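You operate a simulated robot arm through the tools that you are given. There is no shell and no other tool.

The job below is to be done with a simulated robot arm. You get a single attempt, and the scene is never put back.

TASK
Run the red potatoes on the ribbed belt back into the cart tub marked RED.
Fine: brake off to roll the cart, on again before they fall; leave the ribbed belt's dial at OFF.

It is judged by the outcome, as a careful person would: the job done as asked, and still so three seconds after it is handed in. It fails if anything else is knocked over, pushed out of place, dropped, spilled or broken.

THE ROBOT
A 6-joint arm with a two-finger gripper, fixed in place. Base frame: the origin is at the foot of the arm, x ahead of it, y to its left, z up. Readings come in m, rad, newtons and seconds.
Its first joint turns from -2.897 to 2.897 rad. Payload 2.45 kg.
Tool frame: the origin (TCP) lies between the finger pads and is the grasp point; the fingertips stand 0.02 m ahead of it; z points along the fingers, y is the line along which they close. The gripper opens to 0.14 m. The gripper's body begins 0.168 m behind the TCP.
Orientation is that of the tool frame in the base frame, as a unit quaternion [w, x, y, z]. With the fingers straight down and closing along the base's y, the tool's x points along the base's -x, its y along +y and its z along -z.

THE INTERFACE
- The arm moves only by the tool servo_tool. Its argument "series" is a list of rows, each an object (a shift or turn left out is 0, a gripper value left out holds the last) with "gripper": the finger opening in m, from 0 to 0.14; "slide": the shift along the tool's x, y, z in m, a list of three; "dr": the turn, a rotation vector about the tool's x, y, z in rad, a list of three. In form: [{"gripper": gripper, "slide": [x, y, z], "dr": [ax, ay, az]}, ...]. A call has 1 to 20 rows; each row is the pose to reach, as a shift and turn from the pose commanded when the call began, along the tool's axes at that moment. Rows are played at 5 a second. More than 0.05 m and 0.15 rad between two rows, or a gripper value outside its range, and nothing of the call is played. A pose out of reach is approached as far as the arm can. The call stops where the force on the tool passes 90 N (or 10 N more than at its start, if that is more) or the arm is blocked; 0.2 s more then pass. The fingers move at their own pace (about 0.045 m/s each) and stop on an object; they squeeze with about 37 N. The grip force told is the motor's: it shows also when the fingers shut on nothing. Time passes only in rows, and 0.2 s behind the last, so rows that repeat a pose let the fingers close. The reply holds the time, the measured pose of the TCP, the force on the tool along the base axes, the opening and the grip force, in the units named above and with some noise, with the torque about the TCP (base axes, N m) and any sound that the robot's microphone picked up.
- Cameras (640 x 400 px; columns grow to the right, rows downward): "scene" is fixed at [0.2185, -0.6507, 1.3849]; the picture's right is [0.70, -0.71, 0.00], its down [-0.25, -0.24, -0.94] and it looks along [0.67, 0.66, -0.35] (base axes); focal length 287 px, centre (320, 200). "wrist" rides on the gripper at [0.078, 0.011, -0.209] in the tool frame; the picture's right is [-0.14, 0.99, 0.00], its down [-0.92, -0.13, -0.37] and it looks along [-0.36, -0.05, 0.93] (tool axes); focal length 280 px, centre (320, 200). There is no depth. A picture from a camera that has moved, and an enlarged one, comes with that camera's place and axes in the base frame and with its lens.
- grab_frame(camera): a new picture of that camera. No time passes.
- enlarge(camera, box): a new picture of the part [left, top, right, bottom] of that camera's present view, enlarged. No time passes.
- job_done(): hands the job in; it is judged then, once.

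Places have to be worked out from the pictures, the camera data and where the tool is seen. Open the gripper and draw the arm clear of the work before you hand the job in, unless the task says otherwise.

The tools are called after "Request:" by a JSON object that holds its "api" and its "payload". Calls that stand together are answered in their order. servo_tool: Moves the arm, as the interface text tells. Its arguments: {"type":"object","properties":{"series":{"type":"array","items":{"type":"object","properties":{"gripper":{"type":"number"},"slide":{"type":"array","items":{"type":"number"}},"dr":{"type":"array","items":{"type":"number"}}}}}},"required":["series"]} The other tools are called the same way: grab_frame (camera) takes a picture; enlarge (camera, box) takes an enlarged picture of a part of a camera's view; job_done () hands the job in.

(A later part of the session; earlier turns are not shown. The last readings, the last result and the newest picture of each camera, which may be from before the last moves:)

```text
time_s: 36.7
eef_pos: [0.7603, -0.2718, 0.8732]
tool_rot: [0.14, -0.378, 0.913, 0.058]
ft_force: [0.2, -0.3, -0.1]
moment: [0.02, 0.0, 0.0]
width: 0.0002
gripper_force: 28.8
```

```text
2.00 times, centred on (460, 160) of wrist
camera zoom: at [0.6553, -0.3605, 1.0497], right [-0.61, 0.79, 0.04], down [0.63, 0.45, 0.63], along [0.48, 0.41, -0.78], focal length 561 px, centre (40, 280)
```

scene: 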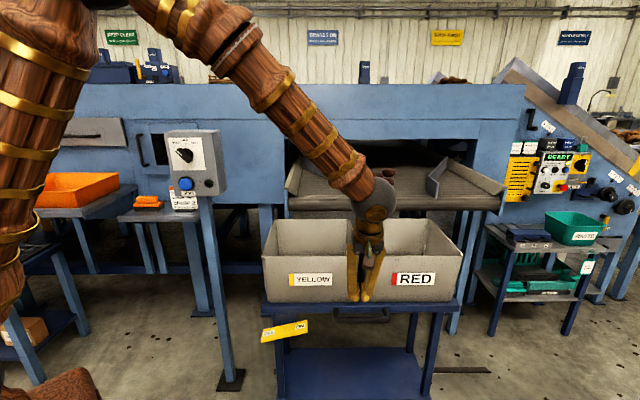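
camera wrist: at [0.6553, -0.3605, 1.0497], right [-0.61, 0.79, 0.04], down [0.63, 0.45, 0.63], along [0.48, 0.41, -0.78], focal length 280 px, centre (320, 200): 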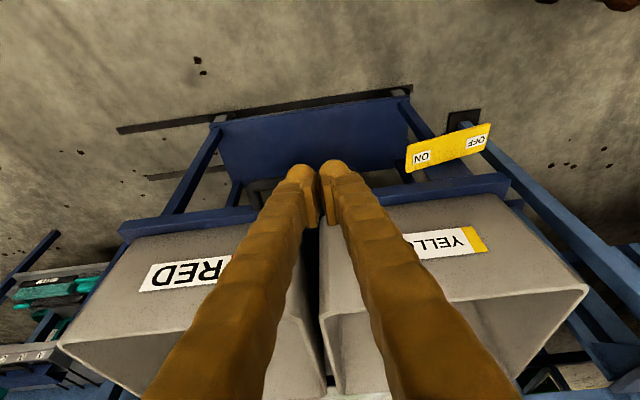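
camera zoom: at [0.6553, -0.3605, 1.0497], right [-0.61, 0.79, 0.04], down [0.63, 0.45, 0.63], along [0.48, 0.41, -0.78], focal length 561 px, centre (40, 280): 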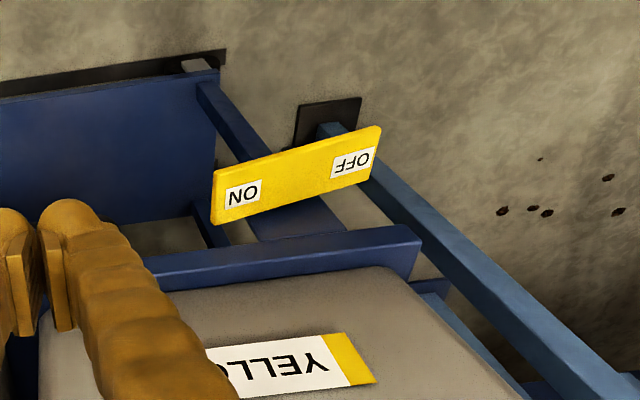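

Red tub's front rim is at the same image column (~367) where the yellow tub originally was, so it's under the chute. Now I'll go over to the brake's raised ON end.

Request:
{"api": "servo_tool", "payload": {"series": [{"slide": [-0.0075, 0.0292, 0.0292]}, {"slide": [-0.0149, 0.0583, 0.0583]}, {"slide": [-0.0224, 0.0875, 0.0875]}, {"slide": [-0.0299, 0.1167, 0.1167]}, {"slide": [-0.0373, 0.1458, 0.1458]}, {"slide": [-0.0448, 0.175, 0.175]}]}}

Request:
{"api": "grab_frame", "payload": {"camera": "wrist"}}

Request:
{"api": "enlarge", "payload": {"camera": "scene", "box": [230, 240, 370, 380]}}

```text
time_s: 38.1
eef_pos: [0.7052, -0.0799, 0.7216]
tool_rot: [0.14, -0.378, 0.913, 0.058]
ft_force: [-0.6, 0.6, 0.3]
moment: [0.0, -0.04, -0.01]
width: 0.0003
gripper_force: 30.1
```

```text
taken
camera wrist: at [0.6006, -0.1688, 0.897], right [-0.61, 0.79, 0.04], down [0.63, 0.45, 0.63], along [0.48, 0.41, -0.78], focal length 280 px, centre (320, 200)
```

wrist: 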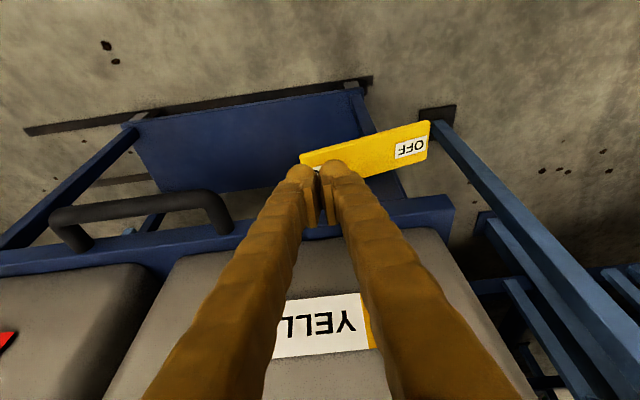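

```text
2.86 times, centred on (300, 310) of scene
camera zoom: at [0.2185, -0.6507, 1.3849], right [0.7, -0.71, 0.0], down [-0.25, -0.24, -0.94], along [0.67, 0.66, -0.35], focal length 819 px, centre (377, -114)
```

zoom: 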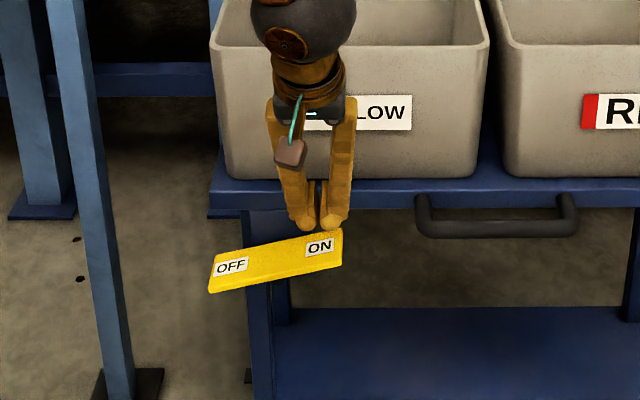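

The fingertips are just above the ON end. Pressing it down in small steps now.

Request:
{"api": "servo_tool", "payload": {"series": [{"slide": [-0.02, 0, 0.02]}, {"slide": [-0.0205, 0, 0.05]}, {"slide": [-0.0155, 0, 0.0885]}, {"slide": [-0.0125, 0, 0.098]}, {"slide": [-0.011, 0, 0.103]}, {"slide": [-0.0096, 0, 0.1077]}, {"slide": [-0.0081, 0, 0.1125]}, {"slide": [-0.0066, 0, 0.1173]}, {"slide": [-0.0056, 0, 0.1205]}]}}

Request:
{"api": "enlarge", "payload": {"camera": "scene", "box": [230, 240, 370, 380]}}

```text
time_s: 40.1
eef_pos: [0.7336, -0.0529, 0.6073]
tool_rot: [0.141, -0.377, 0.913, 0.058]
ft_force: [0.6, 0.2, -0.1]
moment: [-0.02, 0.01, 0.0]
width: 0.0001
gripper_force: 29.1
```

```text
2.86 times, centred on (300, 310) of scene
camera zoom: at [0.2185, -0.6507, 1.3849], right [0.7, -0.71, 0.0], down [-0.25, -0.24, -0.94], along [0.67, 0.66, -0.35], focal length 819 px, centre (377, -114)
```

zoom: 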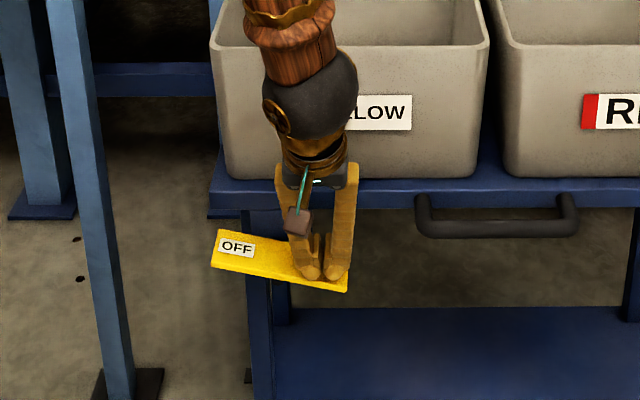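

It has flipped to ON. I'll press a few mm more to seat it as before.

Request:
{"api": "servo_tool", "payload": {"series": [{"slide": [0.0006, 0, 0.0019]}, {"slide": [0.0012, 0, 0.0038]}, {"slide": [0.0016, 0, 0.0052]}]}}

```text
time_s: 40.9
eef_pos: [0.7342, -0.053, 0.6046]
tool_rot: [0.142, -0.377, 0.914, 0.057]
ft_force: [-13.9, -8.2, 81.1]
moment: [0.13, 1.44, 0.23]
width: 0.0
gripper_force: 29.7
```

The brake is seated ON (about 81 N against the stop). I'll lift off, retreat in front of the cart, and look back to confirm it stays ON.

Request:
{"api": "servo_tool", "payload": {"series": [{"slide": [-0.003, 0, -0.0096]}, {"slide": [-0.0133, 0, -0.043]}, {"slide": [0.005, 0, -0.0853]}, {"slide": [0.0233, 0, -0.1275]}, {"slide": [0.0291, 0, -0.1764]}, {"slide": [0.0364, 0, -0.2206]}, {"slide": [0.0231, 0, -0.2636]}, {"slide": [0.0098, 0, -0.3066]}, {"slide": [-0.0035, 0, -0.3495]}, {"slide": [-0.0168, 0, -0.3925]}]}}

Request:
{"api": "grab_frame", "payload": {"camera": "scene"}}

Request:
{"api": "enlarge", "payload": {"camera": "scene", "box": [240, 190, 480, 350]}}

Request:
{"api": "enlarge", "payload": {"camera": "scene", "box": [155, 125, 235, 215]}}

```text
time_s: 43.1
eef_pos: [0.6618, -0.125, 0.9823]
tool_rot: [0.139, -0.377, 0.914, 0.057]
ft_force: [-0.5, 0.1, 0.0]
moment: [0.02, -0.03, 0.0]
width: 0.0
gripper_force: 30.0
```

```text
taken
```

scene: 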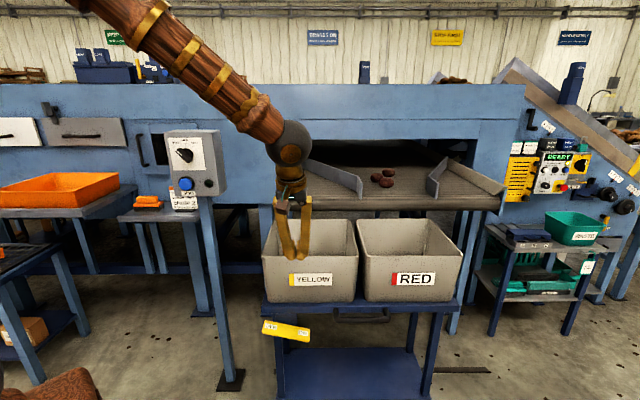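

```text
2.50 times, centred on (360, 270) of scene
camera zoom: at [0.2185, -0.6507, 1.3849], right [0.7, -0.71, 0.0], down [-0.25, -0.24, -0.94], along [0.67, 0.66, -0.35], focal length 716 px, centre (220, 25)
```

zoom: 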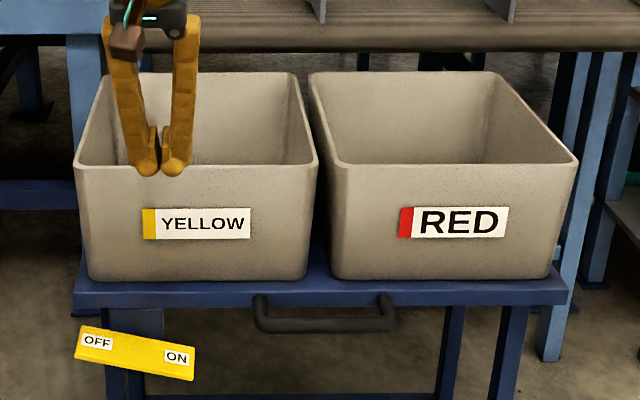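

```text
4.44 times, centred on (195, 170) of scene
camera zoom: at [0.2185, -0.6507, 1.3849], right [0.7, -0.71, 0.0], down [-0.25, -0.24, -0.94], along [0.67, 0.66, -0.35], focal length 1274 px, centre (876, 333)
```

zoom: 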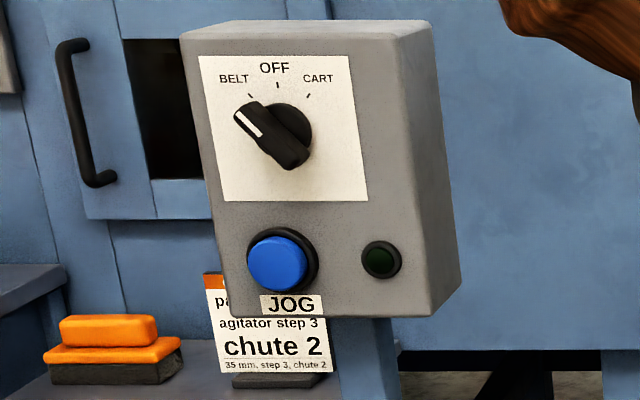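

The brake reads ON and the cart is in place. The dial centre works out at about (n 0.694, u 0.16, z 1.19), on a vertical face, with the knob bar at 45° toward BELT. I'll move toward the control box in stages, tilting the tool to horizontal.

Request:
{"api": "servo_tool", "payload": {"series": [{"slide": [-0.0126, 0.0366, -0.0215], "dr": [0, -0.0714, 0]}, {"slide": [-0.0253, 0.0731, -0.043], "dr": [0, -0.1429, 0]}, {"slide": [-0.0379, 0.1097, -0.0645], "dr": [0, -0.2143, 0]}, {"slide": [-0.0505, 0.1463, -0.0861], "dr": [0, -0.2857, 0]}, {"slide": [-0.0631, 0.1829, -0.1076], "dr": [0, -0.3571, 0]}, {"slide": [-0.0758, 0.2194, -0.1291], "dr": [0, -0.4286, 0]}, {"slide": [-0.0884, 0.256, -0.1506], "dr": [0, -0.5, 0]}]}}

Request:
{"api": "grab_frame", "payload": {"camera": "wrist"}}

Request:
{"api": "grab_frame", "payload": {"camera": "scene"}}

```text
time_s: 44.7
eef_pos: [0.5085, 0.0833, 1.1507]
tool_rot: [0.362, -0.352, 0.85, 0.15]
ft_force: [0.7, -0.9, -0.6]
moment: [-0.02, -0.01, -0.01]
width: 0.0
gripper_force: 29.0
```

```text
taken
camera wrist: at [0.3554, -0.0525, 1.2401], right [-0.63, 0.77, 0.1], down [0.35, 0.17, 0.92], along [0.69, 0.62, -0.38], focal length 280 px, centre (320, 200)
```

wrist: 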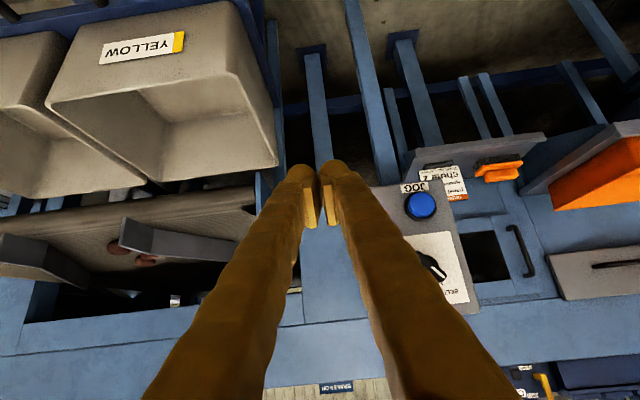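

```text
taken
```

scene: 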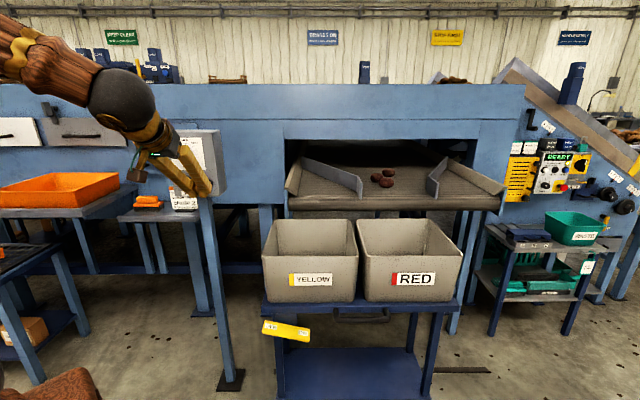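

Good so far. I'll finish tilting to horizontal and move in front of the dial, still about 0.14 m off.

Request:
{"api": "servo_tool", "payload": {"series": [{"slide": [-0.0141, 0.02, 0.0049], "dr": [0, -0.1285, 0]}, {"slide": [-0.0282, 0.04, 0.0098], "dr": [0, -0.257, 0]}, {"slide": [-0.0422, 0.06, 0.0147], "dr": [0, -0.3854, 0]}, {"slide": [-0.0563, 0.08, 0.0197], "dr": [0, -0.5139, 0]}, {"slide": [-0.0704, 0.1, 0.0246], "dr": [0, -0.6424, 0]}, {"slide": [-0.0845, 0.12, 0.0295], "dr": [0, -0.7708, 0]}]}}

Request:
{"api": "grab_frame", "payload": {"camera": "wrist"}}

Request:
{"api": "grab_frame", "payload": {"camera": "scene"}}

```text
time_s: 46.1
eef_pos: [0.5619, 0.2248, 1.2856]
tool_rot: [0.652, -0.273, 0.653, 0.272]
ft_force: [0.1, 0.1, 0.3]
moment: [-0.01, -0.02, -0.02]
width: 0.0001
gripper_force: 28.9
out of reach, approached as far as the arm can: row 3, 4, 5, 6
```

```text
taken
camera wrist: at [0.4067, 0.0844, 1.2087], right [-0.7, 0.7, 0.14], down [-0.17, -0.35, 0.92], along [0.69, 0.63, 0.36], focal length 280 px, centre (320, 200)
```

wrist: 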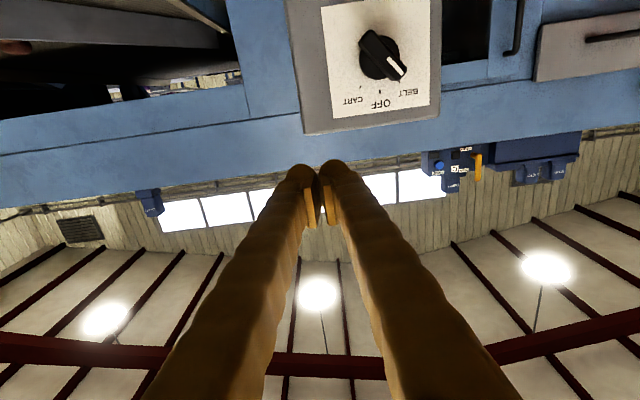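

```text
taken
```

scene: 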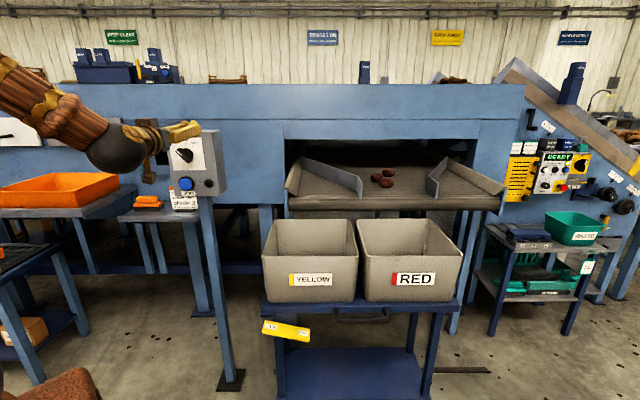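

The tool is horizontal, but it stopped high (z 1.286) and nearer the box because of the inner reach limit. The camera sees the dial well from here, so I'll enlarge it.

Request:
{"api": "enlarge", "payload": {"camera": "wrist", "box": [280, 0, 460, 140]}}

Request:
{"api": "enlarge", "payload": {"camera": "scene", "box": [140, 110, 240, 210]}}

```text
2.86 times, centred on (370, 70) of wrist
camera zoom: at [0.4067, 0.0844, 1.2087], right [-0.7, 0.7, 0.14], down [-0.17, -0.35, 0.92], along [0.69, 0.63, 0.36], focal length 801 px, centre (177, 571)
```

zoom: 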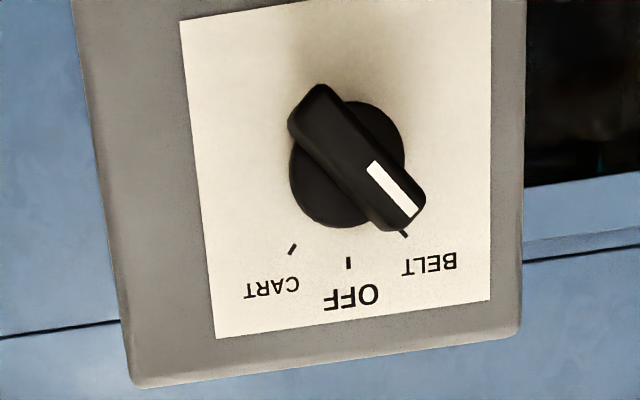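

```text
4.00 times, centred on (190, 160) of scene
camera zoom: at [0.2185, -0.6507, 1.3849], right [0.7, -0.71, 0.0], down [-0.25, -0.24, -0.94], along [0.67, 0.66, -0.35], focal length 1146 px, centre (840, 360)
```

zoom: 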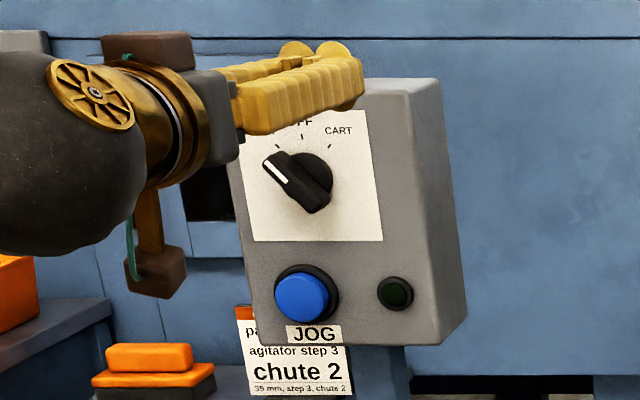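

The dial axis is confirmed at u≈0.16, z≈1.188, with the knob front near n≈0.665. I'll lower to the dial axis, still in front of it, and see whether the arm reaches.

Request:
{"api": "servo_tool", "payload": {"series": [{"slide": [0.0, 0.03, 0.02]}, {"slide": [0.03, 0.06, 0.044]}, {"slide": [0.065, 0.078, 0.044]}, {"slide": [0.098, 0.078, 0.044]}]}}

Request:
{"api": "grab_frame", "payload": {"camera": "wrist"}}

Request:
{"api": "grab_frame", "payload": {"camera": "scene"}}

```text
time_s: 47.1
eef_pos: [0.5971, 0.3188, 1.2395]
tool_rot: [0.654, -0.271, 0.653, 0.271]
ft_force: [0.2, 0.6, -1.1]
moment: [-0.04, 0.05, 0.03]
width: 0.0
gripper_force: 29.0
out of reach, approached as far as the arm can: row 1, 2, 3, 4
```

```text
taken
camera wrist: at [0.4413, 0.179, 1.1618], right [-0.7, 0.7, 0.14], down [-0.17, -0.35, 0.92], along [0.69, 0.62, 0.37], focal length 280 px, centre (320, 200)
```

wrist: 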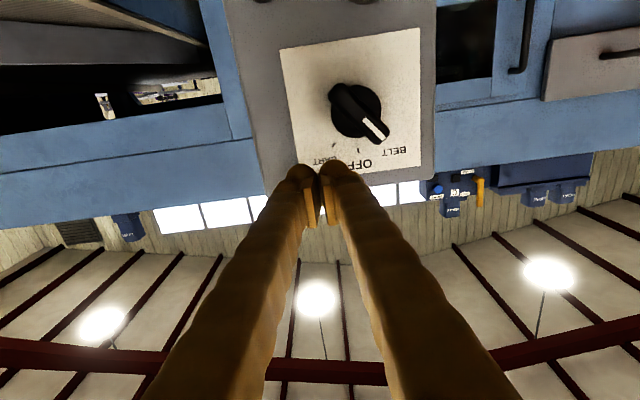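

```text
taken
```

scene: 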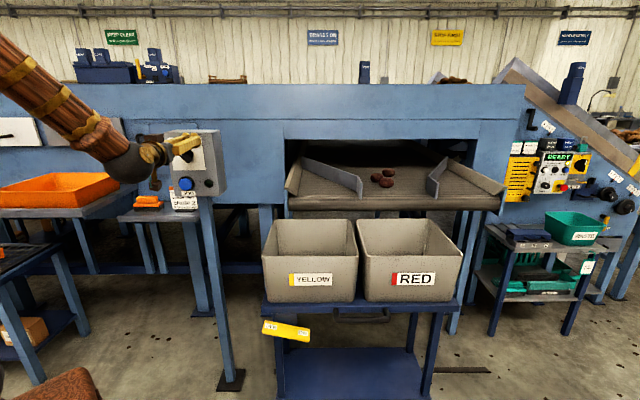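

Horizontal is at the arm's limit here, and it drifted closer to the face (tip n≈0.668), so I'll use a pitched-down approach instead. I'll back off and pitch the tool down about 40°, then look.

Request:
{"api": "servo_tool", "payload": {"series": [{"slide": [0.0, 0.0, -0.03], "dr": [0, 0.14, 0]}, {"slide": [0.0, 0.01, -0.055], "dr": [0, 0.28, 0]}, {"slide": [0.005, 0.02, -0.075], "dr": [0, 0.42, 0]}, {"slide": [0.012, 0.03, -0.088], "dr": [0, 0.56, 0]}, {"slide": [0.02, 0.037, -0.088], "dr": [0, 0.7, 0]}]}}

Request:
{"api": "grab_frame", "payload": {"camera": "wrist"}}

```text
time_s: 48.3
eef_pos: [0.5122, 0.2866, 1.2221]
tool_rot: [0.392, -0.345, 0.837, 0.163]
ft_force: [-0.1, -1.5, 0.1]
moment: [0.07, -0.01, 0.04]
width: 0.0003
gripper_force: 29.6
```

```text
taken
camera wrist: at [0.3541, 0.1462, 1.2965], right [-0.64, 0.76, 0.11], down [0.31, 0.12, 0.94], along [0.71, 0.63, -0.31], focal length 280 px, centre (320, 200)
```

wrist: 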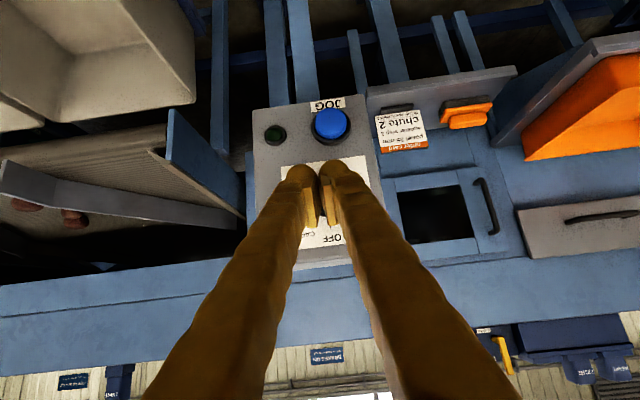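

Pitched at −40° this is well reachable, with the TCP on the dial axis at n 0.565. Now I'll open the fingers slightly and roll the tool −45° about the dial axis to align with the knob bar.

Request:
{"api": "servo_tool", "payload": {"series": [{"gripper": 0.05, "slide": [0.0038, 0, 0.0032], "dr": [0.0843, 0, -0.1001]}, {"slide": [0.0077, 0, 0.0064], "dr": [0.1686, 0, -0.2002]}, {"slide": [0.0115, 0, 0.0096], "dr": [0.2529, 0, -0.3003]}, {"slide": [0.0154, 0, 0.0128], "dr": [0.3372, 0, -0.4004]}, {"slide": [0.0192, 0, 0.016], "dr": [0.4215, 0, -0.5005]}, {"slide": [0.0231, 0, 0.0192], "dr": [0.5058, 0, -0.6006]}]}}

Request:
{"api": "grab_frame", "payload": {"camera": "wrist"}}

Request:
{"api": "enlarge", "payload": {"camera": "scene", "box": [120, 90, 240, 210]}}

```text
time_s: 49.9
eef_pos: [0.4894, 0.2685, 1.1551]
tool_rot: [0.451, -0.374, 0.803, -0.11]
ft_force: [-0.2, 0.5, -0.3]
moment: [-0.01, 0.04, 0.02]
width: 0.0502
gripper_force: 0.0
out of reach, approached as far as the arm can: row 4
stopped in row 6: the arm was blocked; the commanded pose is now the measured one
```

```text
taken
camera wrist: at [0.292, 0.1876, 1.219], right [-0.45, 0.79, -0.42], down [0.06, 0.5, 0.87], along [0.89, 0.37, -0.27], focal length 280 px, centre (320, 200)
```

wrist: 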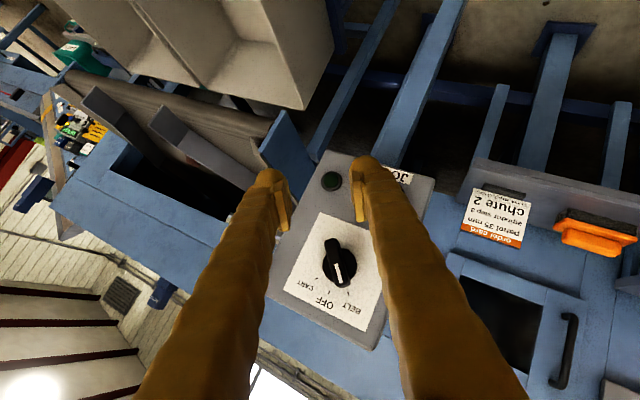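

```text
3.33 times, centred on (180, 150) of scene
camera zoom: at [0.2185, -0.6507, 1.3849], right [0.7, -0.71, 0.0], down [-0.25, -0.24, -0.94], along [0.67, 0.66, -0.35], focal length 955 px, centre (787, 367)
```

zoom: 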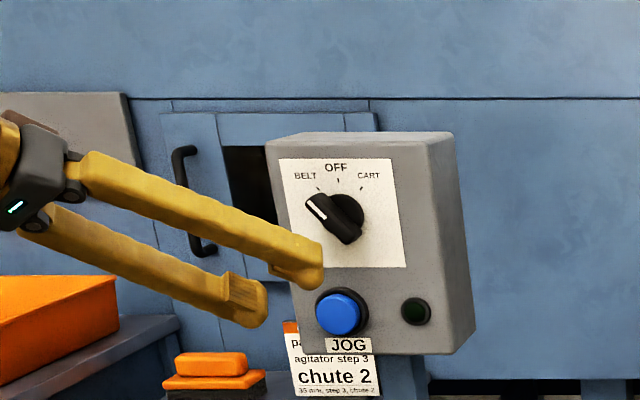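

The roll was stopped short by the arm being blocked, though the force is zero. I'll look at the whole scene to see whether the arm touches anything.

Request:
{"api": "grab_frame", "payload": {"camera": "scene"}}

```text
taken
```

scene: 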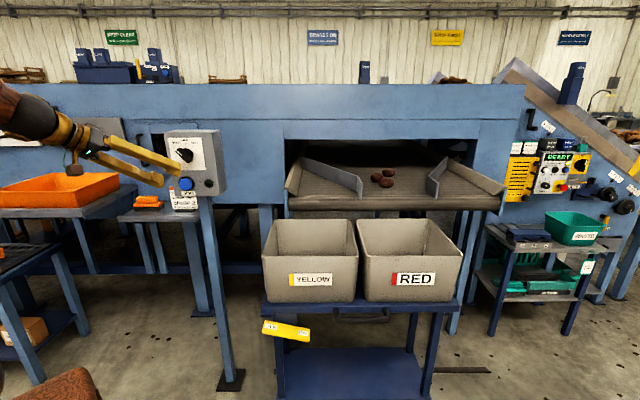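

No visible contact, so this looks like a wrist limit on that side. New plan: approach with no roll, since closing the fingers on the 45° bar should swing it upright, and then roll toward the CART side, where there's more room. First I'll return to the unrolled pose at about −34° pitch.

Request:
{"api": "servo_tool", "payload": {"series": [{"slide": [-0.0116, -0.0067, -0.0037], "dr": [-0.0912, -0.0331, 0.0656]}, {"slide": [-0.0231, -0.0134, -0.0075], "dr": [-0.1824, -0.0662, 0.1312]}, {"slide": [-0.0347, -0.0201, -0.0112], "dr": [-0.2736, -0.0993, 0.1968]}, {"slide": [-0.0462, -0.0268, -0.015], "dr": [-0.3648, -0.1324, 0.2624]}, {"gripper": 0.085, "slide": [-0.0578, -0.0335, -0.0187], "dr": [-0.456, -0.1655, 0.328]}, {"slide": [-0.0578, -0.0335, -0.0187], "dr": [-0.456, -0.1655, 0.328]}]}}

Request:
{"api": "grab_frame", "payload": {"camera": "wrist"}}

Request:
{"api": "grab_frame", "payload": {"camera": "scene"}}

```text
time_s: 51.5
eef_pos: [0.5024, 0.2561, 1.1863]
tool_rot: [0.399, -0.455, 0.792, 0.083]
ft_force: [0.6, -1.0, 0.0]
moment: [0.02, 0.0, 0.01]
width: 0.0849
gripper_force: 0.1
out of reach, approached as far as the arm can: row 3, 4
stopped in row 6: the arm was blocked; the commanded pose is now the measured one
```

```text
taken
camera wrist: at [0.356, 0.1079, 1.2679], right [-0.74, 0.66, -0.13], down [0.14, 0.35, 0.93], along [0.65, 0.67, -0.35], focal length 280 px, centre (320, 200)
```

wrist: 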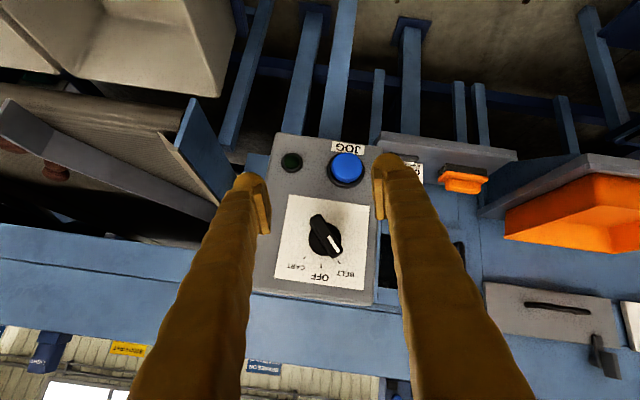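

```text
taken
```

scene: 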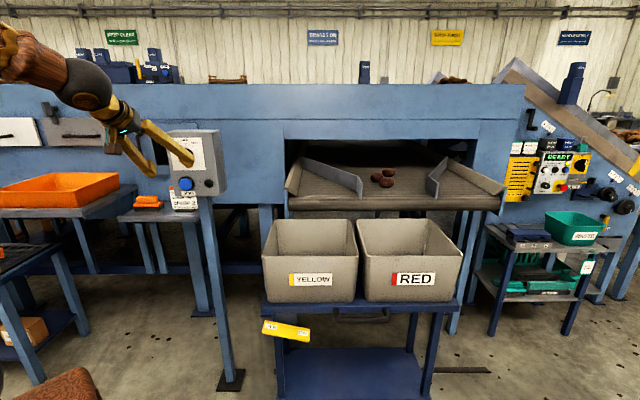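

The stops look like a wrist singularity, with the tool nearly in line with the forearm. The current pose is on the good side of it, so I'll ease to the unrolled pose in small steps.

Request:
{"api": "servo_tool", "payload": {"series": [{"slide": [-0.0049, 0.0011, 0.0013], "dr": [-0.0042, -0.0229, 0.0466]}, {"slide": [-0.0098, 0.0022, 0.0026], "dr": [-0.0084, -0.0458, 0.0932]}, {"slide": [-0.0147, 0.0033, 0.004], "dr": [-0.0127, -0.0688, 0.1398]}, {"slide": [-0.0196, 0.0044, 0.0053], "dr": [-0.0169, -0.0917, 0.1863]}, {"slide": [-0.0245, 0.0055, 0.0066], "dr": [-0.0211, -0.1146, 0.2329]}, {"slide": [-0.0294, 0.0066, 0.0079], "dr": [-0.0253, -0.1375, 0.2795]}, {"slide": [-0.0294, 0.0066, 0.0079], "dr": [-0.0253, -0.1375, 0.2795]}]}}

Request:
{"api": "grab_frame", "payload": {"camera": "wrist"}}

```text
time_s: 53.1
eef_pos: [0.508, 0.2824, 1.2001]
tool_rot: [0.431, -0.339, 0.816, 0.181]
ft_force: [-1.0, -0.6, -0.4]
moment: [-0.01, 0.03, -0.02]
width: 0.0853
gripper_force: 0.1
```

```text
taken
camera wrist: at [0.3473, 0.137, 1.2543], right [-0.65, 0.75, 0.12], down [0.24, 0.06, 0.97], along [0.72, 0.65, -0.22], focal length 280 px, centre (320, 200)
```

wrist: 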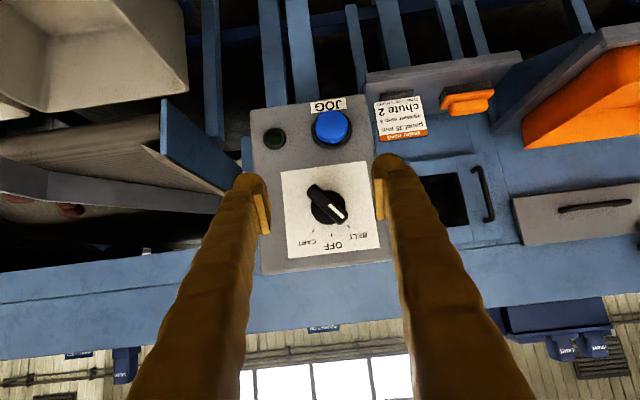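

Clean unrolled pose now (n 0.559, u 0.16, z 1.20) with the open fingers straddling the knob. I'll move in so the fingertips end just short of the panel face.

Request:
{"api": "servo_tool", "payload": {"series": [{"slide": [-0.0126, 0, 0.022]}, {"slide": [-0.0253, 0, 0.0439]}, {"slide": [-0.0379, 0, 0.0659]}, {"slide": [-0.0442, 0, 0.0768]}, {"slide": [-0.0505, 0, 0.0878]}]}}

Request:
{"api": "grab_frame", "payload": {"camera": "wrist"}}

Request:
{"api": "enlarge", "payload": {"camera": "scene", "box": [140, 110, 240, 210]}}

```text
time_s: 54.3
eef_pos: [0.5804, 0.3549, 1.193]
tool_rot: [0.431, -0.339, 0.817, 0.179]
ft_force: [0.1, -0.8, -0.2]
moment: [0.03, 0.03, -0.03]
width: 0.0851
gripper_force: 0.1
```

```text
taken
camera wrist: at [0.4198, 0.2096, 1.2463], right [-0.65, 0.75, 0.11], down [0.24, 0.06, 0.97], along [0.72, 0.65, -0.22], focal length 280 px, centre (320, 200)
```

wrist: 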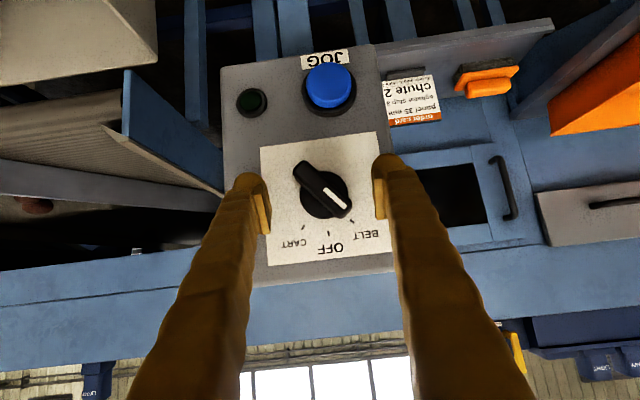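

```text
4.00 times, centred on (190, 160) of scene
camera zoom: at [0.2185, -0.6507, 1.3849], right [0.7, -0.71, 0.0], down [-0.25, -0.24, -0.94], along [0.67, 0.66, -0.35], focal length 1146 px, centre (840, 360)
```

zoom: 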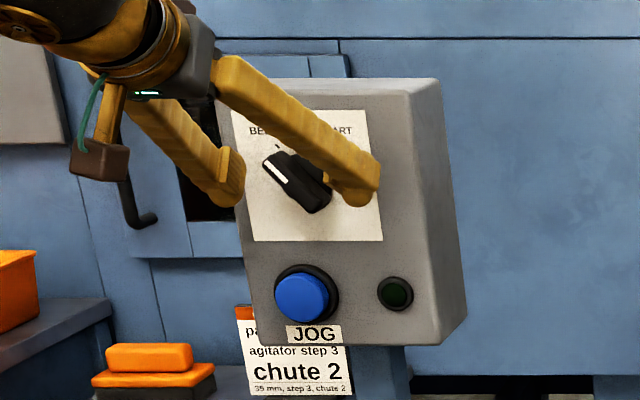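

Everything lines up with the knob centred between the fingers. I'll close to about 0.022 m and let the squeeze swing the bar upright to OFF.

Request:
{"api": "servo_tool", "payload": {"series": [{"gripper": 0.06}, {"gripper": 0.045}, {"gripper": 0.03}, {"gripper": 0.015}, {"gripper": 0.01}, {"gripper": 0.01}]}}

Request:
{"api": "grab_frame", "payload": {"camera": "wrist"}}

Request:
{"api": "enlarge", "payload": {"camera": "scene", "box": [140, 110, 240, 210]}}

```text
time_s: 55.7
eef_pos: [0.5813, 0.355, 1.1925]
tool_rot: [0.431, -0.339, 0.817, 0.18]
ft_force: [-8.8, 10.6, -4.4]
moment: [0.07, 0.09, 0.05]
width: 0.0192
gripper_force: 6.5
```

```text
taken
camera wrist: at [0.4195, 0.2096, 1.2458], right [-0.65, 0.75, 0.12], down [0.24, 0.06, 0.97], along [0.72, 0.65, -0.22], focal length 280 px, centre (320, 200)
```

wrist: 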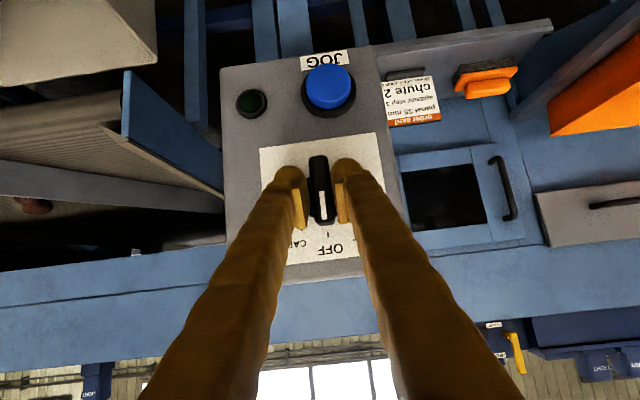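

```text
4.00 times, centred on (190, 160) of scene
camera zoom: at [0.2185, -0.6507, 1.3849], right [0.7, -0.71, 0.0], down [-0.25, -0.24, -0.94], along [0.67, 0.66, -0.35], focal length 1146 px, centre (840, 360)
```

zoom: 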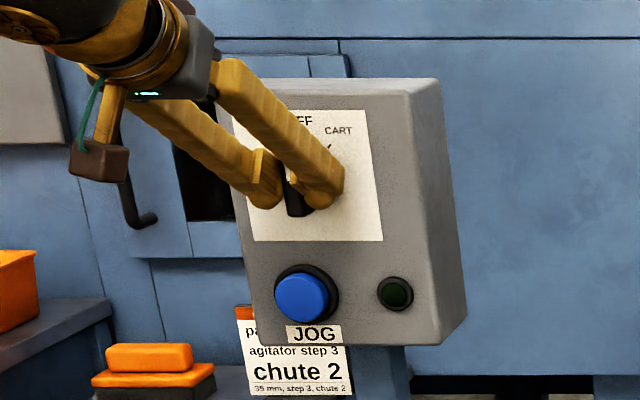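

The knob is upright at OFF. Now, holding the knob, I'll roll the tool +45° about the dial axis to bring it to CART.

Request:
{"api": "servo_tool", "payload": {"series": [{"gripper": 0.005, "slide": [0, -0.0005, 0], "dr": [-0.0565, 0, 0.0825]}, {"slide": [0.0001, -0.001, 0.0001], "dr": [-0.113, 0, 0.165]}, {"slide": [0.0003, -0.0014, 0.0002], "dr": [-0.1695, 0, 0.2475]}, {"slide": [0.0005, -0.0018, 0.0003], "dr": [-0.226, 0, 0.33]}, {"slide": [0.0007, -0.0022, 0.0004], "dr": [-0.2825, 0, 0.4125]}, {"slide": [0.0009, -0.0026, 0.0006], "dr": [-0.339, 0, 0.495]}, {"slide": [0.001, -0.0029, 0.0007], "dr": [-0.3955, 0, 0.5775]}, {"slide": [0.0011, -0.0032, 0.0007], "dr": [-0.452, 0, 0.66]}]}}

Request:
{"api": "grab_frame", "payload": {"camera": "wrist"}}

Request:
{"api": "enlarge", "payload": {"camera": "scene", "box": [140, 110, 240, 210]}}

```text
time_s: 57.5
eef_pos: [0.5841, 0.3506, 1.1921]
tool_rot: [0.264, -0.144, 0.822, 0.484]
ft_force: [9.4, -4.0, -13.7]
moment: [-0.84, -0.92, 0.43]
width: 0.0178
gripper_force: 43.8
```

```text
taken
camera wrist: at [0.4515, 0.1765, 1.2367], right [-0.38, 0.48, 0.79], down [0.71, -0.4, 0.58], along [0.6, 0.78, -0.19], focal length 280 px, centre (320, 200)
```

wrist: 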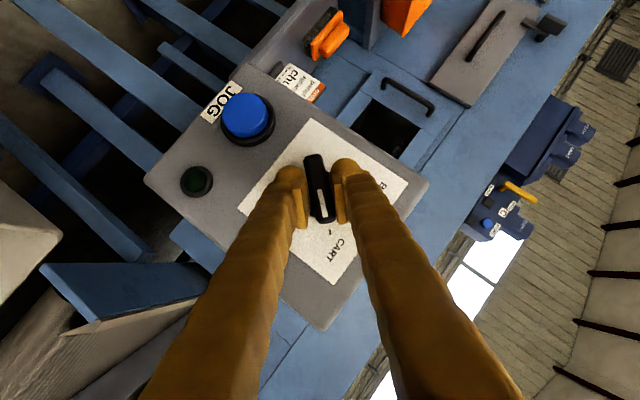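

```text
4.00 times, centred on (190, 160) of scene
camera zoom: at [0.2185, -0.6507, 1.3849], right [0.7, -0.71, 0.0], down [-0.25, -0.24, -0.94], along [0.67, 0.66, -0.35], focal length 1146 px, centre (840, 360)
```

zoom: 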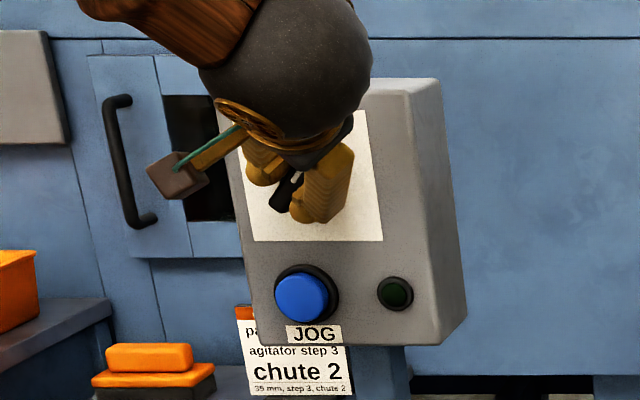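

The pointer is on the CART mark. I'll open the fingers, back straight out, and confirm the dial stays there.

Request:
{"api": "servo_tool", "payload": {"series": [{"gripper": 0.03}, {"gripper": 0.045}, {"gripper": 0.06}, {"slide": [0, 0, -0.03]}, {"slide": [0, 0, -0.065]}, {"slide": [0, 0, -0.1]}]}}

Request:
{"api": "grab_frame", "payload": {"camera": "wrist"}}

Request:
{"api": "enlarge", "payload": {"camera": "scene", "box": [140, 110, 240, 210]}}

```text
time_s: 58.9
eef_pos: [0.5505, 0.2657, 1.229]
tool_rot: [0.265, -0.145, 0.821, 0.484]
ft_force: [0.3, 0.0, 0.5]
moment: [-0.01, -0.01, -0.03]
width: 0.0601
gripper_force: 0.1
```

```text
taken
camera wrist: at [0.4192, 0.0898, 1.2742], right [-0.38, 0.48, 0.79], down [0.71, -0.4, 0.58], along [0.6, 0.78, -0.19], focal length 280 px, centre (320, 200)
```

wrist: 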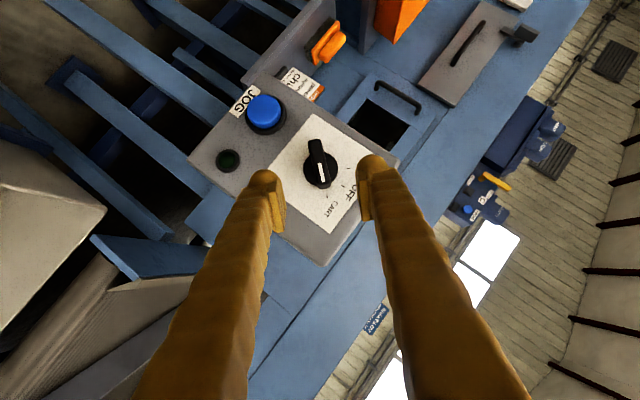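

```text
4.00 times, centred on (190, 160) of scene
camera zoom: at [0.2185, -0.6507, 1.3849], right [0.7, -0.71, 0.0], down [-0.25, -0.24, -0.94], along [0.67, 0.66, -0.35], focal length 1146 px, centre (840, 360)
```

zoom: 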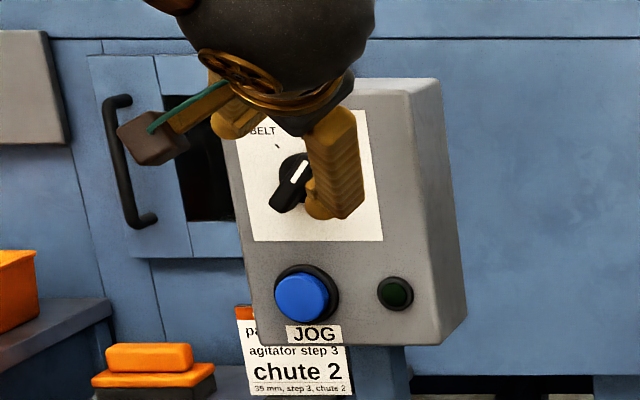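

The dial stays on CART. Now I'll unroll the tool, close the fingers and bring them in front of the JOG button.

Request:
{"api": "servo_tool", "payload": {"series": [{"gripper": 0.0, "slide": [0.0076, 0.0024, 0.0046], "dr": [0.0742, 0.0268, -0.0877]}, {"slide": [0.0151, 0.0047, 0.0091], "dr": [0.1485, 0.0537, -0.1754]}, {"slide": [0.0227, 0.0071, 0.0137], "dr": [0.2227, 0.0805, -0.2631]}, {"slide": [0.0302, 0.0094, 0.0183], "dr": [0.2969, 0.1074, -0.3508]}, {"slide": [0.0378, 0.0118, 0.0229], "dr": [0.3711, 0.1342, -0.4385]}, {"slide": [0.0453, 0.0141, 0.0274], "dr": [0.4454, 0.1611, -0.5262]}, {"slide": [0.0529, 0.0165, 0.032], "dr": [0.5196, 0.1879, -0.6139]}]}}

Request:
{"api": "grab_frame", "payload": {"camera": "wrist"}}

```text
time_s: 60.5
eef_pos: [0.5097, 0.3008, 1.1982]
tool_rot: [0.349, -0.355, 0.856, 0.142]
ft_force: [0.1, -0.3, -0.4]
moment: [0.01, 0.02, 0.01]
width: 0.0
gripper_force: 29.4
```

```text
taken
camera wrist: at [0.3591, 0.1673, 1.294], right [-0.63, 0.77, 0.09], down [0.37, 0.2, 0.91], along [0.68, 0.61, -0.41], focal length 280 px, centre (320, 200)
```

wrist: 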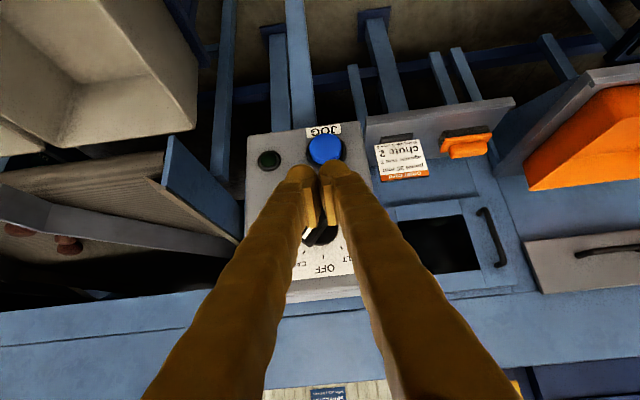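

The button is at about u 0.141, z 1.085. I'll lower to its height and come within about a centimetre of it.

Request:
{"api": "servo_tool", "payload": {"series": [{"slide": [0.0253, 0.002, 0.0261]}, {"slide": [0.0507, 0.004, 0.0521]}, {"slide": [0.076, 0.006, 0.0782]}, {"slide": [0.0545, 0.006, 0.0991]}, {"slide": [0.033, 0.006, 0.12]}]}}

Request:
{"api": "grab_frame", "payload": {"camera": "wrist"}}

Request:
{"api": "enlarge", "payload": {"camera": "scene", "box": [140, 110, 240, 210]}}

```text
time_s: 61.7
eef_pos: [0.5485, 0.3477, 1.0909]
tool_rot: [0.348, -0.355, 0.856, 0.143]
ft_force: [0.5, -0.3, 0.0]
moment: [-0.01, 0.01, 0.01]
width: 0.0
gripper_force: 29.2
```

```text
taken
camera wrist: at [0.3979, 0.2147, 1.1862], right [-0.63, 0.77, 0.09], down [0.37, 0.19, 0.91], along [0.68, 0.61, -0.41], focal length 280 px, centre (320, 200)
```

wrist: 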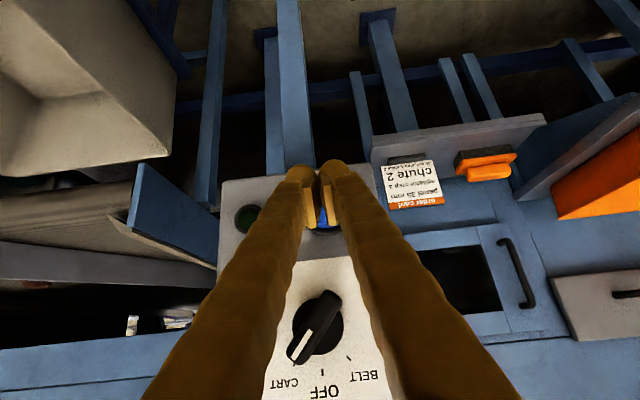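

```text
4.00 times, centred on (190, 160) of scene
camera zoom: at [0.2185, -0.6507, 1.3849], right [0.7, -0.71, 0.0], down [-0.25, -0.24, -0.94], along [0.67, 0.66, -0.35], focal length 1146 px, centre (840, 360)
```

zoom: 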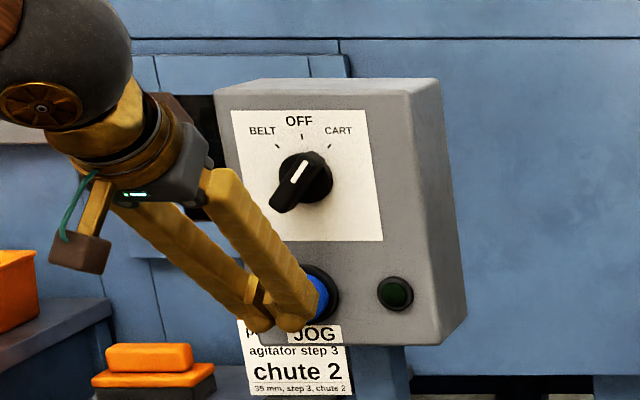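

The fingertips are just in front of the button centre. I'll advance in small steps until it presses, watching force and any sound.

Request:
{"api": "servo_tool", "payload": {"series": [{"slide": [-0.0029, 0, 0.0028]}, {"slide": [-0.0057, 0, 0.0056]}, {"slide": [-0.0086, 0, 0.0084]}, {"slide": [-0.0115, 0, 0.0112]}]}}

Request:
{"api": "grab_frame", "payload": {"camera": "scene"}}

```text
time_s: 62.7
eef_pos: [0.5611, 0.3595, 1.0894]
tool_rot: [0.349, -0.355, 0.855, 0.144]
ft_force: [-0.7, -0.3, 0.1]
moment: [0.0, 0.01, 0.0]
width: 0.0
gripper_force: 29.6
```

```text
taken
```

scene: 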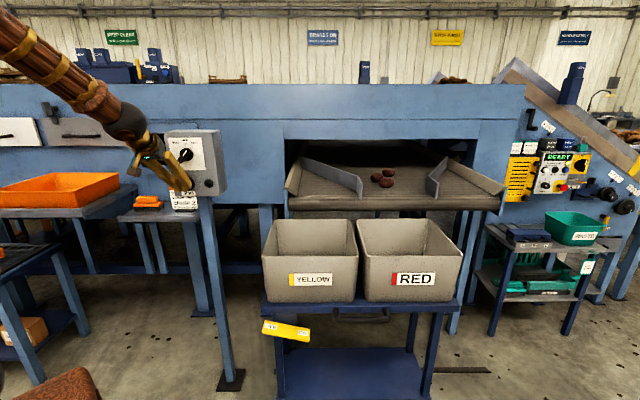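

No contact yet at n 0.651. Advancing a little further.

Request:
{"api": "servo_tool", "payload": {"series": [{"slide": [-0.0022, 0, 0.0021]}, {"slide": [-0.0043, 0, 0.0042]}, {"slide": [-0.0065, 0, 0.0063]}]}}

Request:
{"api": "enlarge", "payload": {"camera": "scene", "box": [270, 120, 520, 220]}}

Request:
{"api": "enlarge", "payload": {"camera": "scene", "box": [140, 110, 240, 210]}}

```text
time_s: 63.5
eef_pos: [0.5671, 0.3664, 1.0887]
tool_rot: [0.349, -0.355, 0.855, 0.144]
ft_force: [-3.6, -1.3, -0.2]
moment: [0.02, 0.03, 0.02]
width: 0.0063
gripper_force: 29.3
heard: click
```

```text
2.56 times, centred on (395, 170) of scene
camera zoom: at [0.2185, -0.6507, 1.3849], right [0.7, -0.71, 0.0], down [-0.25, -0.24, -0.94], along [0.67, 0.66, -0.35], focal length 734 px, centre (128, 277)
```

zoom: 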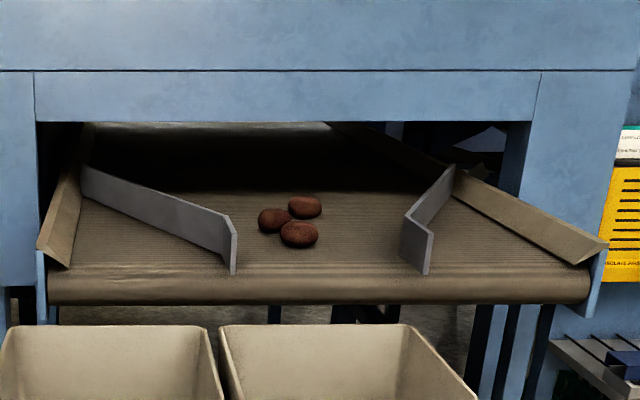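

```text
4.00 times, centred on (190, 160) of scene
camera zoom: at [0.2185, -0.6507, 1.3849], right [0.7, -0.71, 0.0], down [-0.25, -0.24, -0.94], along [0.67, 0.66, -0.35], focal length 1146 px, centre (840, 360)
```

zoom: 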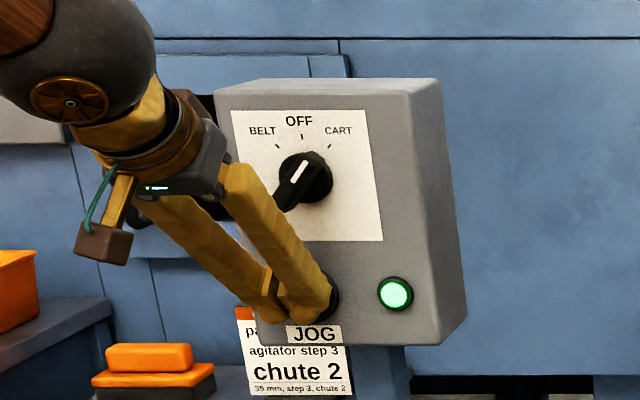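

Click heard and the lamp is green, so JOG is pressed. I'll hold briefly and check which way the potatoes travel.

Request:
{"api": "servo_tool", "payload": {"series": [{"slide": [0, 0, 0]}, {"slide": [0, 0, 0]}]}}

Request:
{"api": "enlarge", "payload": {"camera": "scene", "box": [270, 120, 520, 220]}}

```text
time_s: 64.1
eef_pos: [0.567, 0.3664, 1.0894]
tool_rot: [0.349, -0.355, 0.856, 0.144]
ft_force: [-3.2, -1.5, -0.9]
moment: [0.0, 0.01, 0.06]
width: 0.0062
gripper_force: 29.5
```

```text
2.56 times, centred on (395, 170) of scene
camera zoom: at [0.2185, -0.6507, 1.3849], right [0.7, -0.71, 0.0], down [-0.25, -0.24, -0.94], along [0.67, 0.66, -0.35], focal length 734 px, centre (128, 277)
```

zoom: 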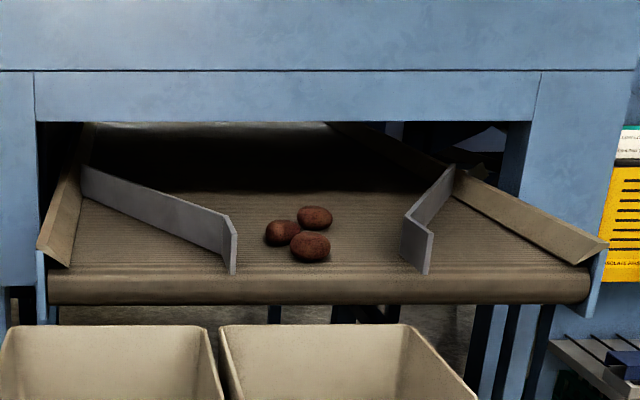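

The potatoes are moving toward the cart, heading inside the red tub's span. I'll keep holding.

Request:
{"api": "servo_tool", "payload": {"series": [{"slide": [0, 0, 0]}, {"slide": [0, 0, 0]}, {"slide": [0, 0, 0]}, {"slide": [0, 0, 0]}, {"slide": [0, 0, 0]}]}}

Request:
{"api": "enlarge", "payload": {"camera": "scene", "box": [270, 150, 520, 310]}}

```text
time_s: 65.3
eef_pos: [0.5669, 0.3666, 1.0908]
tool_rot: [0.349, -0.355, 0.856, 0.143]
ft_force: [-3.8, -2.0, -1.6]
moment: [0.0, 0.0, -0.02]
width: 0.0059
gripper_force: 29.9
```

```text
2.50 times, centred on (395, 230) of scene
camera zoom: at [0.2185, -0.6507, 1.3849], right [0.7, -0.71, 0.0], down [-0.25, -0.24, -0.94], along [0.67, 0.66, -0.35], focal length 716 px, centre (132, 125)
```

zoom: 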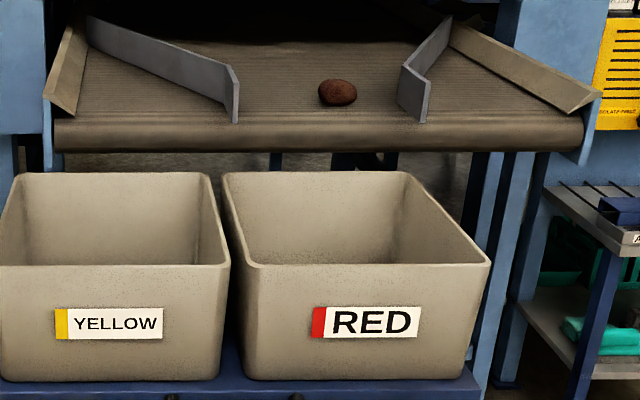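

Two potatoes have gone over into the tub and one is near the lip. I'll hold until it falls.

Request:
{"api": "servo_tool", "payload": {"series": [{"slide": [0, 0, 0]}, {"slide": [0, 0, 0]}, {"slide": [0, 0, 0]}, {"slide": [0, 0, 0]}]}}

Request:
{"api": "enlarge", "payload": {"camera": "scene", "box": [270, 110, 520, 310]}}

Request:
{"api": "grab_frame", "payload": {"camera": "wrist"}}

```text
time_s: 66.3
eef_pos: [0.5668, 0.3664, 1.0909]
tool_rot: [0.349, -0.355, 0.856, 0.144]
ft_force: [-1.9, -1.6, 0.3]
moment: [0.01, -0.01, 0.02]
width: 0.0062
gripper_force: 29.4
```

```text
2.00 times, centred on (395, 210) of scene
camera zoom: at [0.2185, -0.6507, 1.3849], right [0.7, -0.71, 0.0], down [-0.25, -0.24, -0.94], along [0.67, 0.66, -0.35], focal length 573 px, centre (170, 180)
```

zoom: 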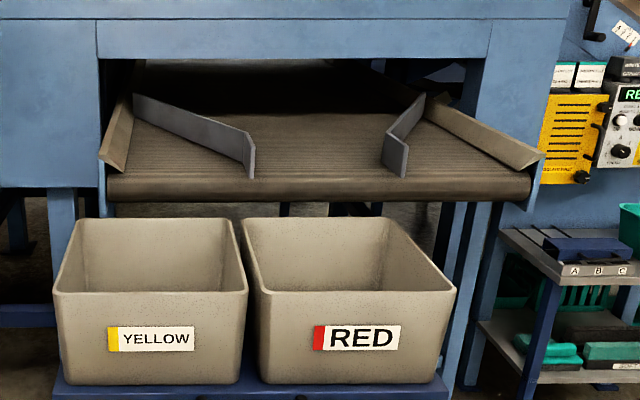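

```text
taken
camera wrist: at [0.416, 0.2319, 1.1855], right [-0.63, 0.77, 0.09], down [0.37, 0.19, 0.91], along [0.68, 0.61, -0.41], focal length 280 px, centre (320, 200)
```

wrist: 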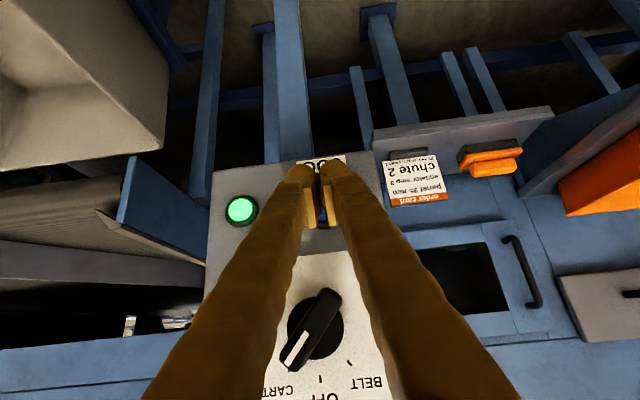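

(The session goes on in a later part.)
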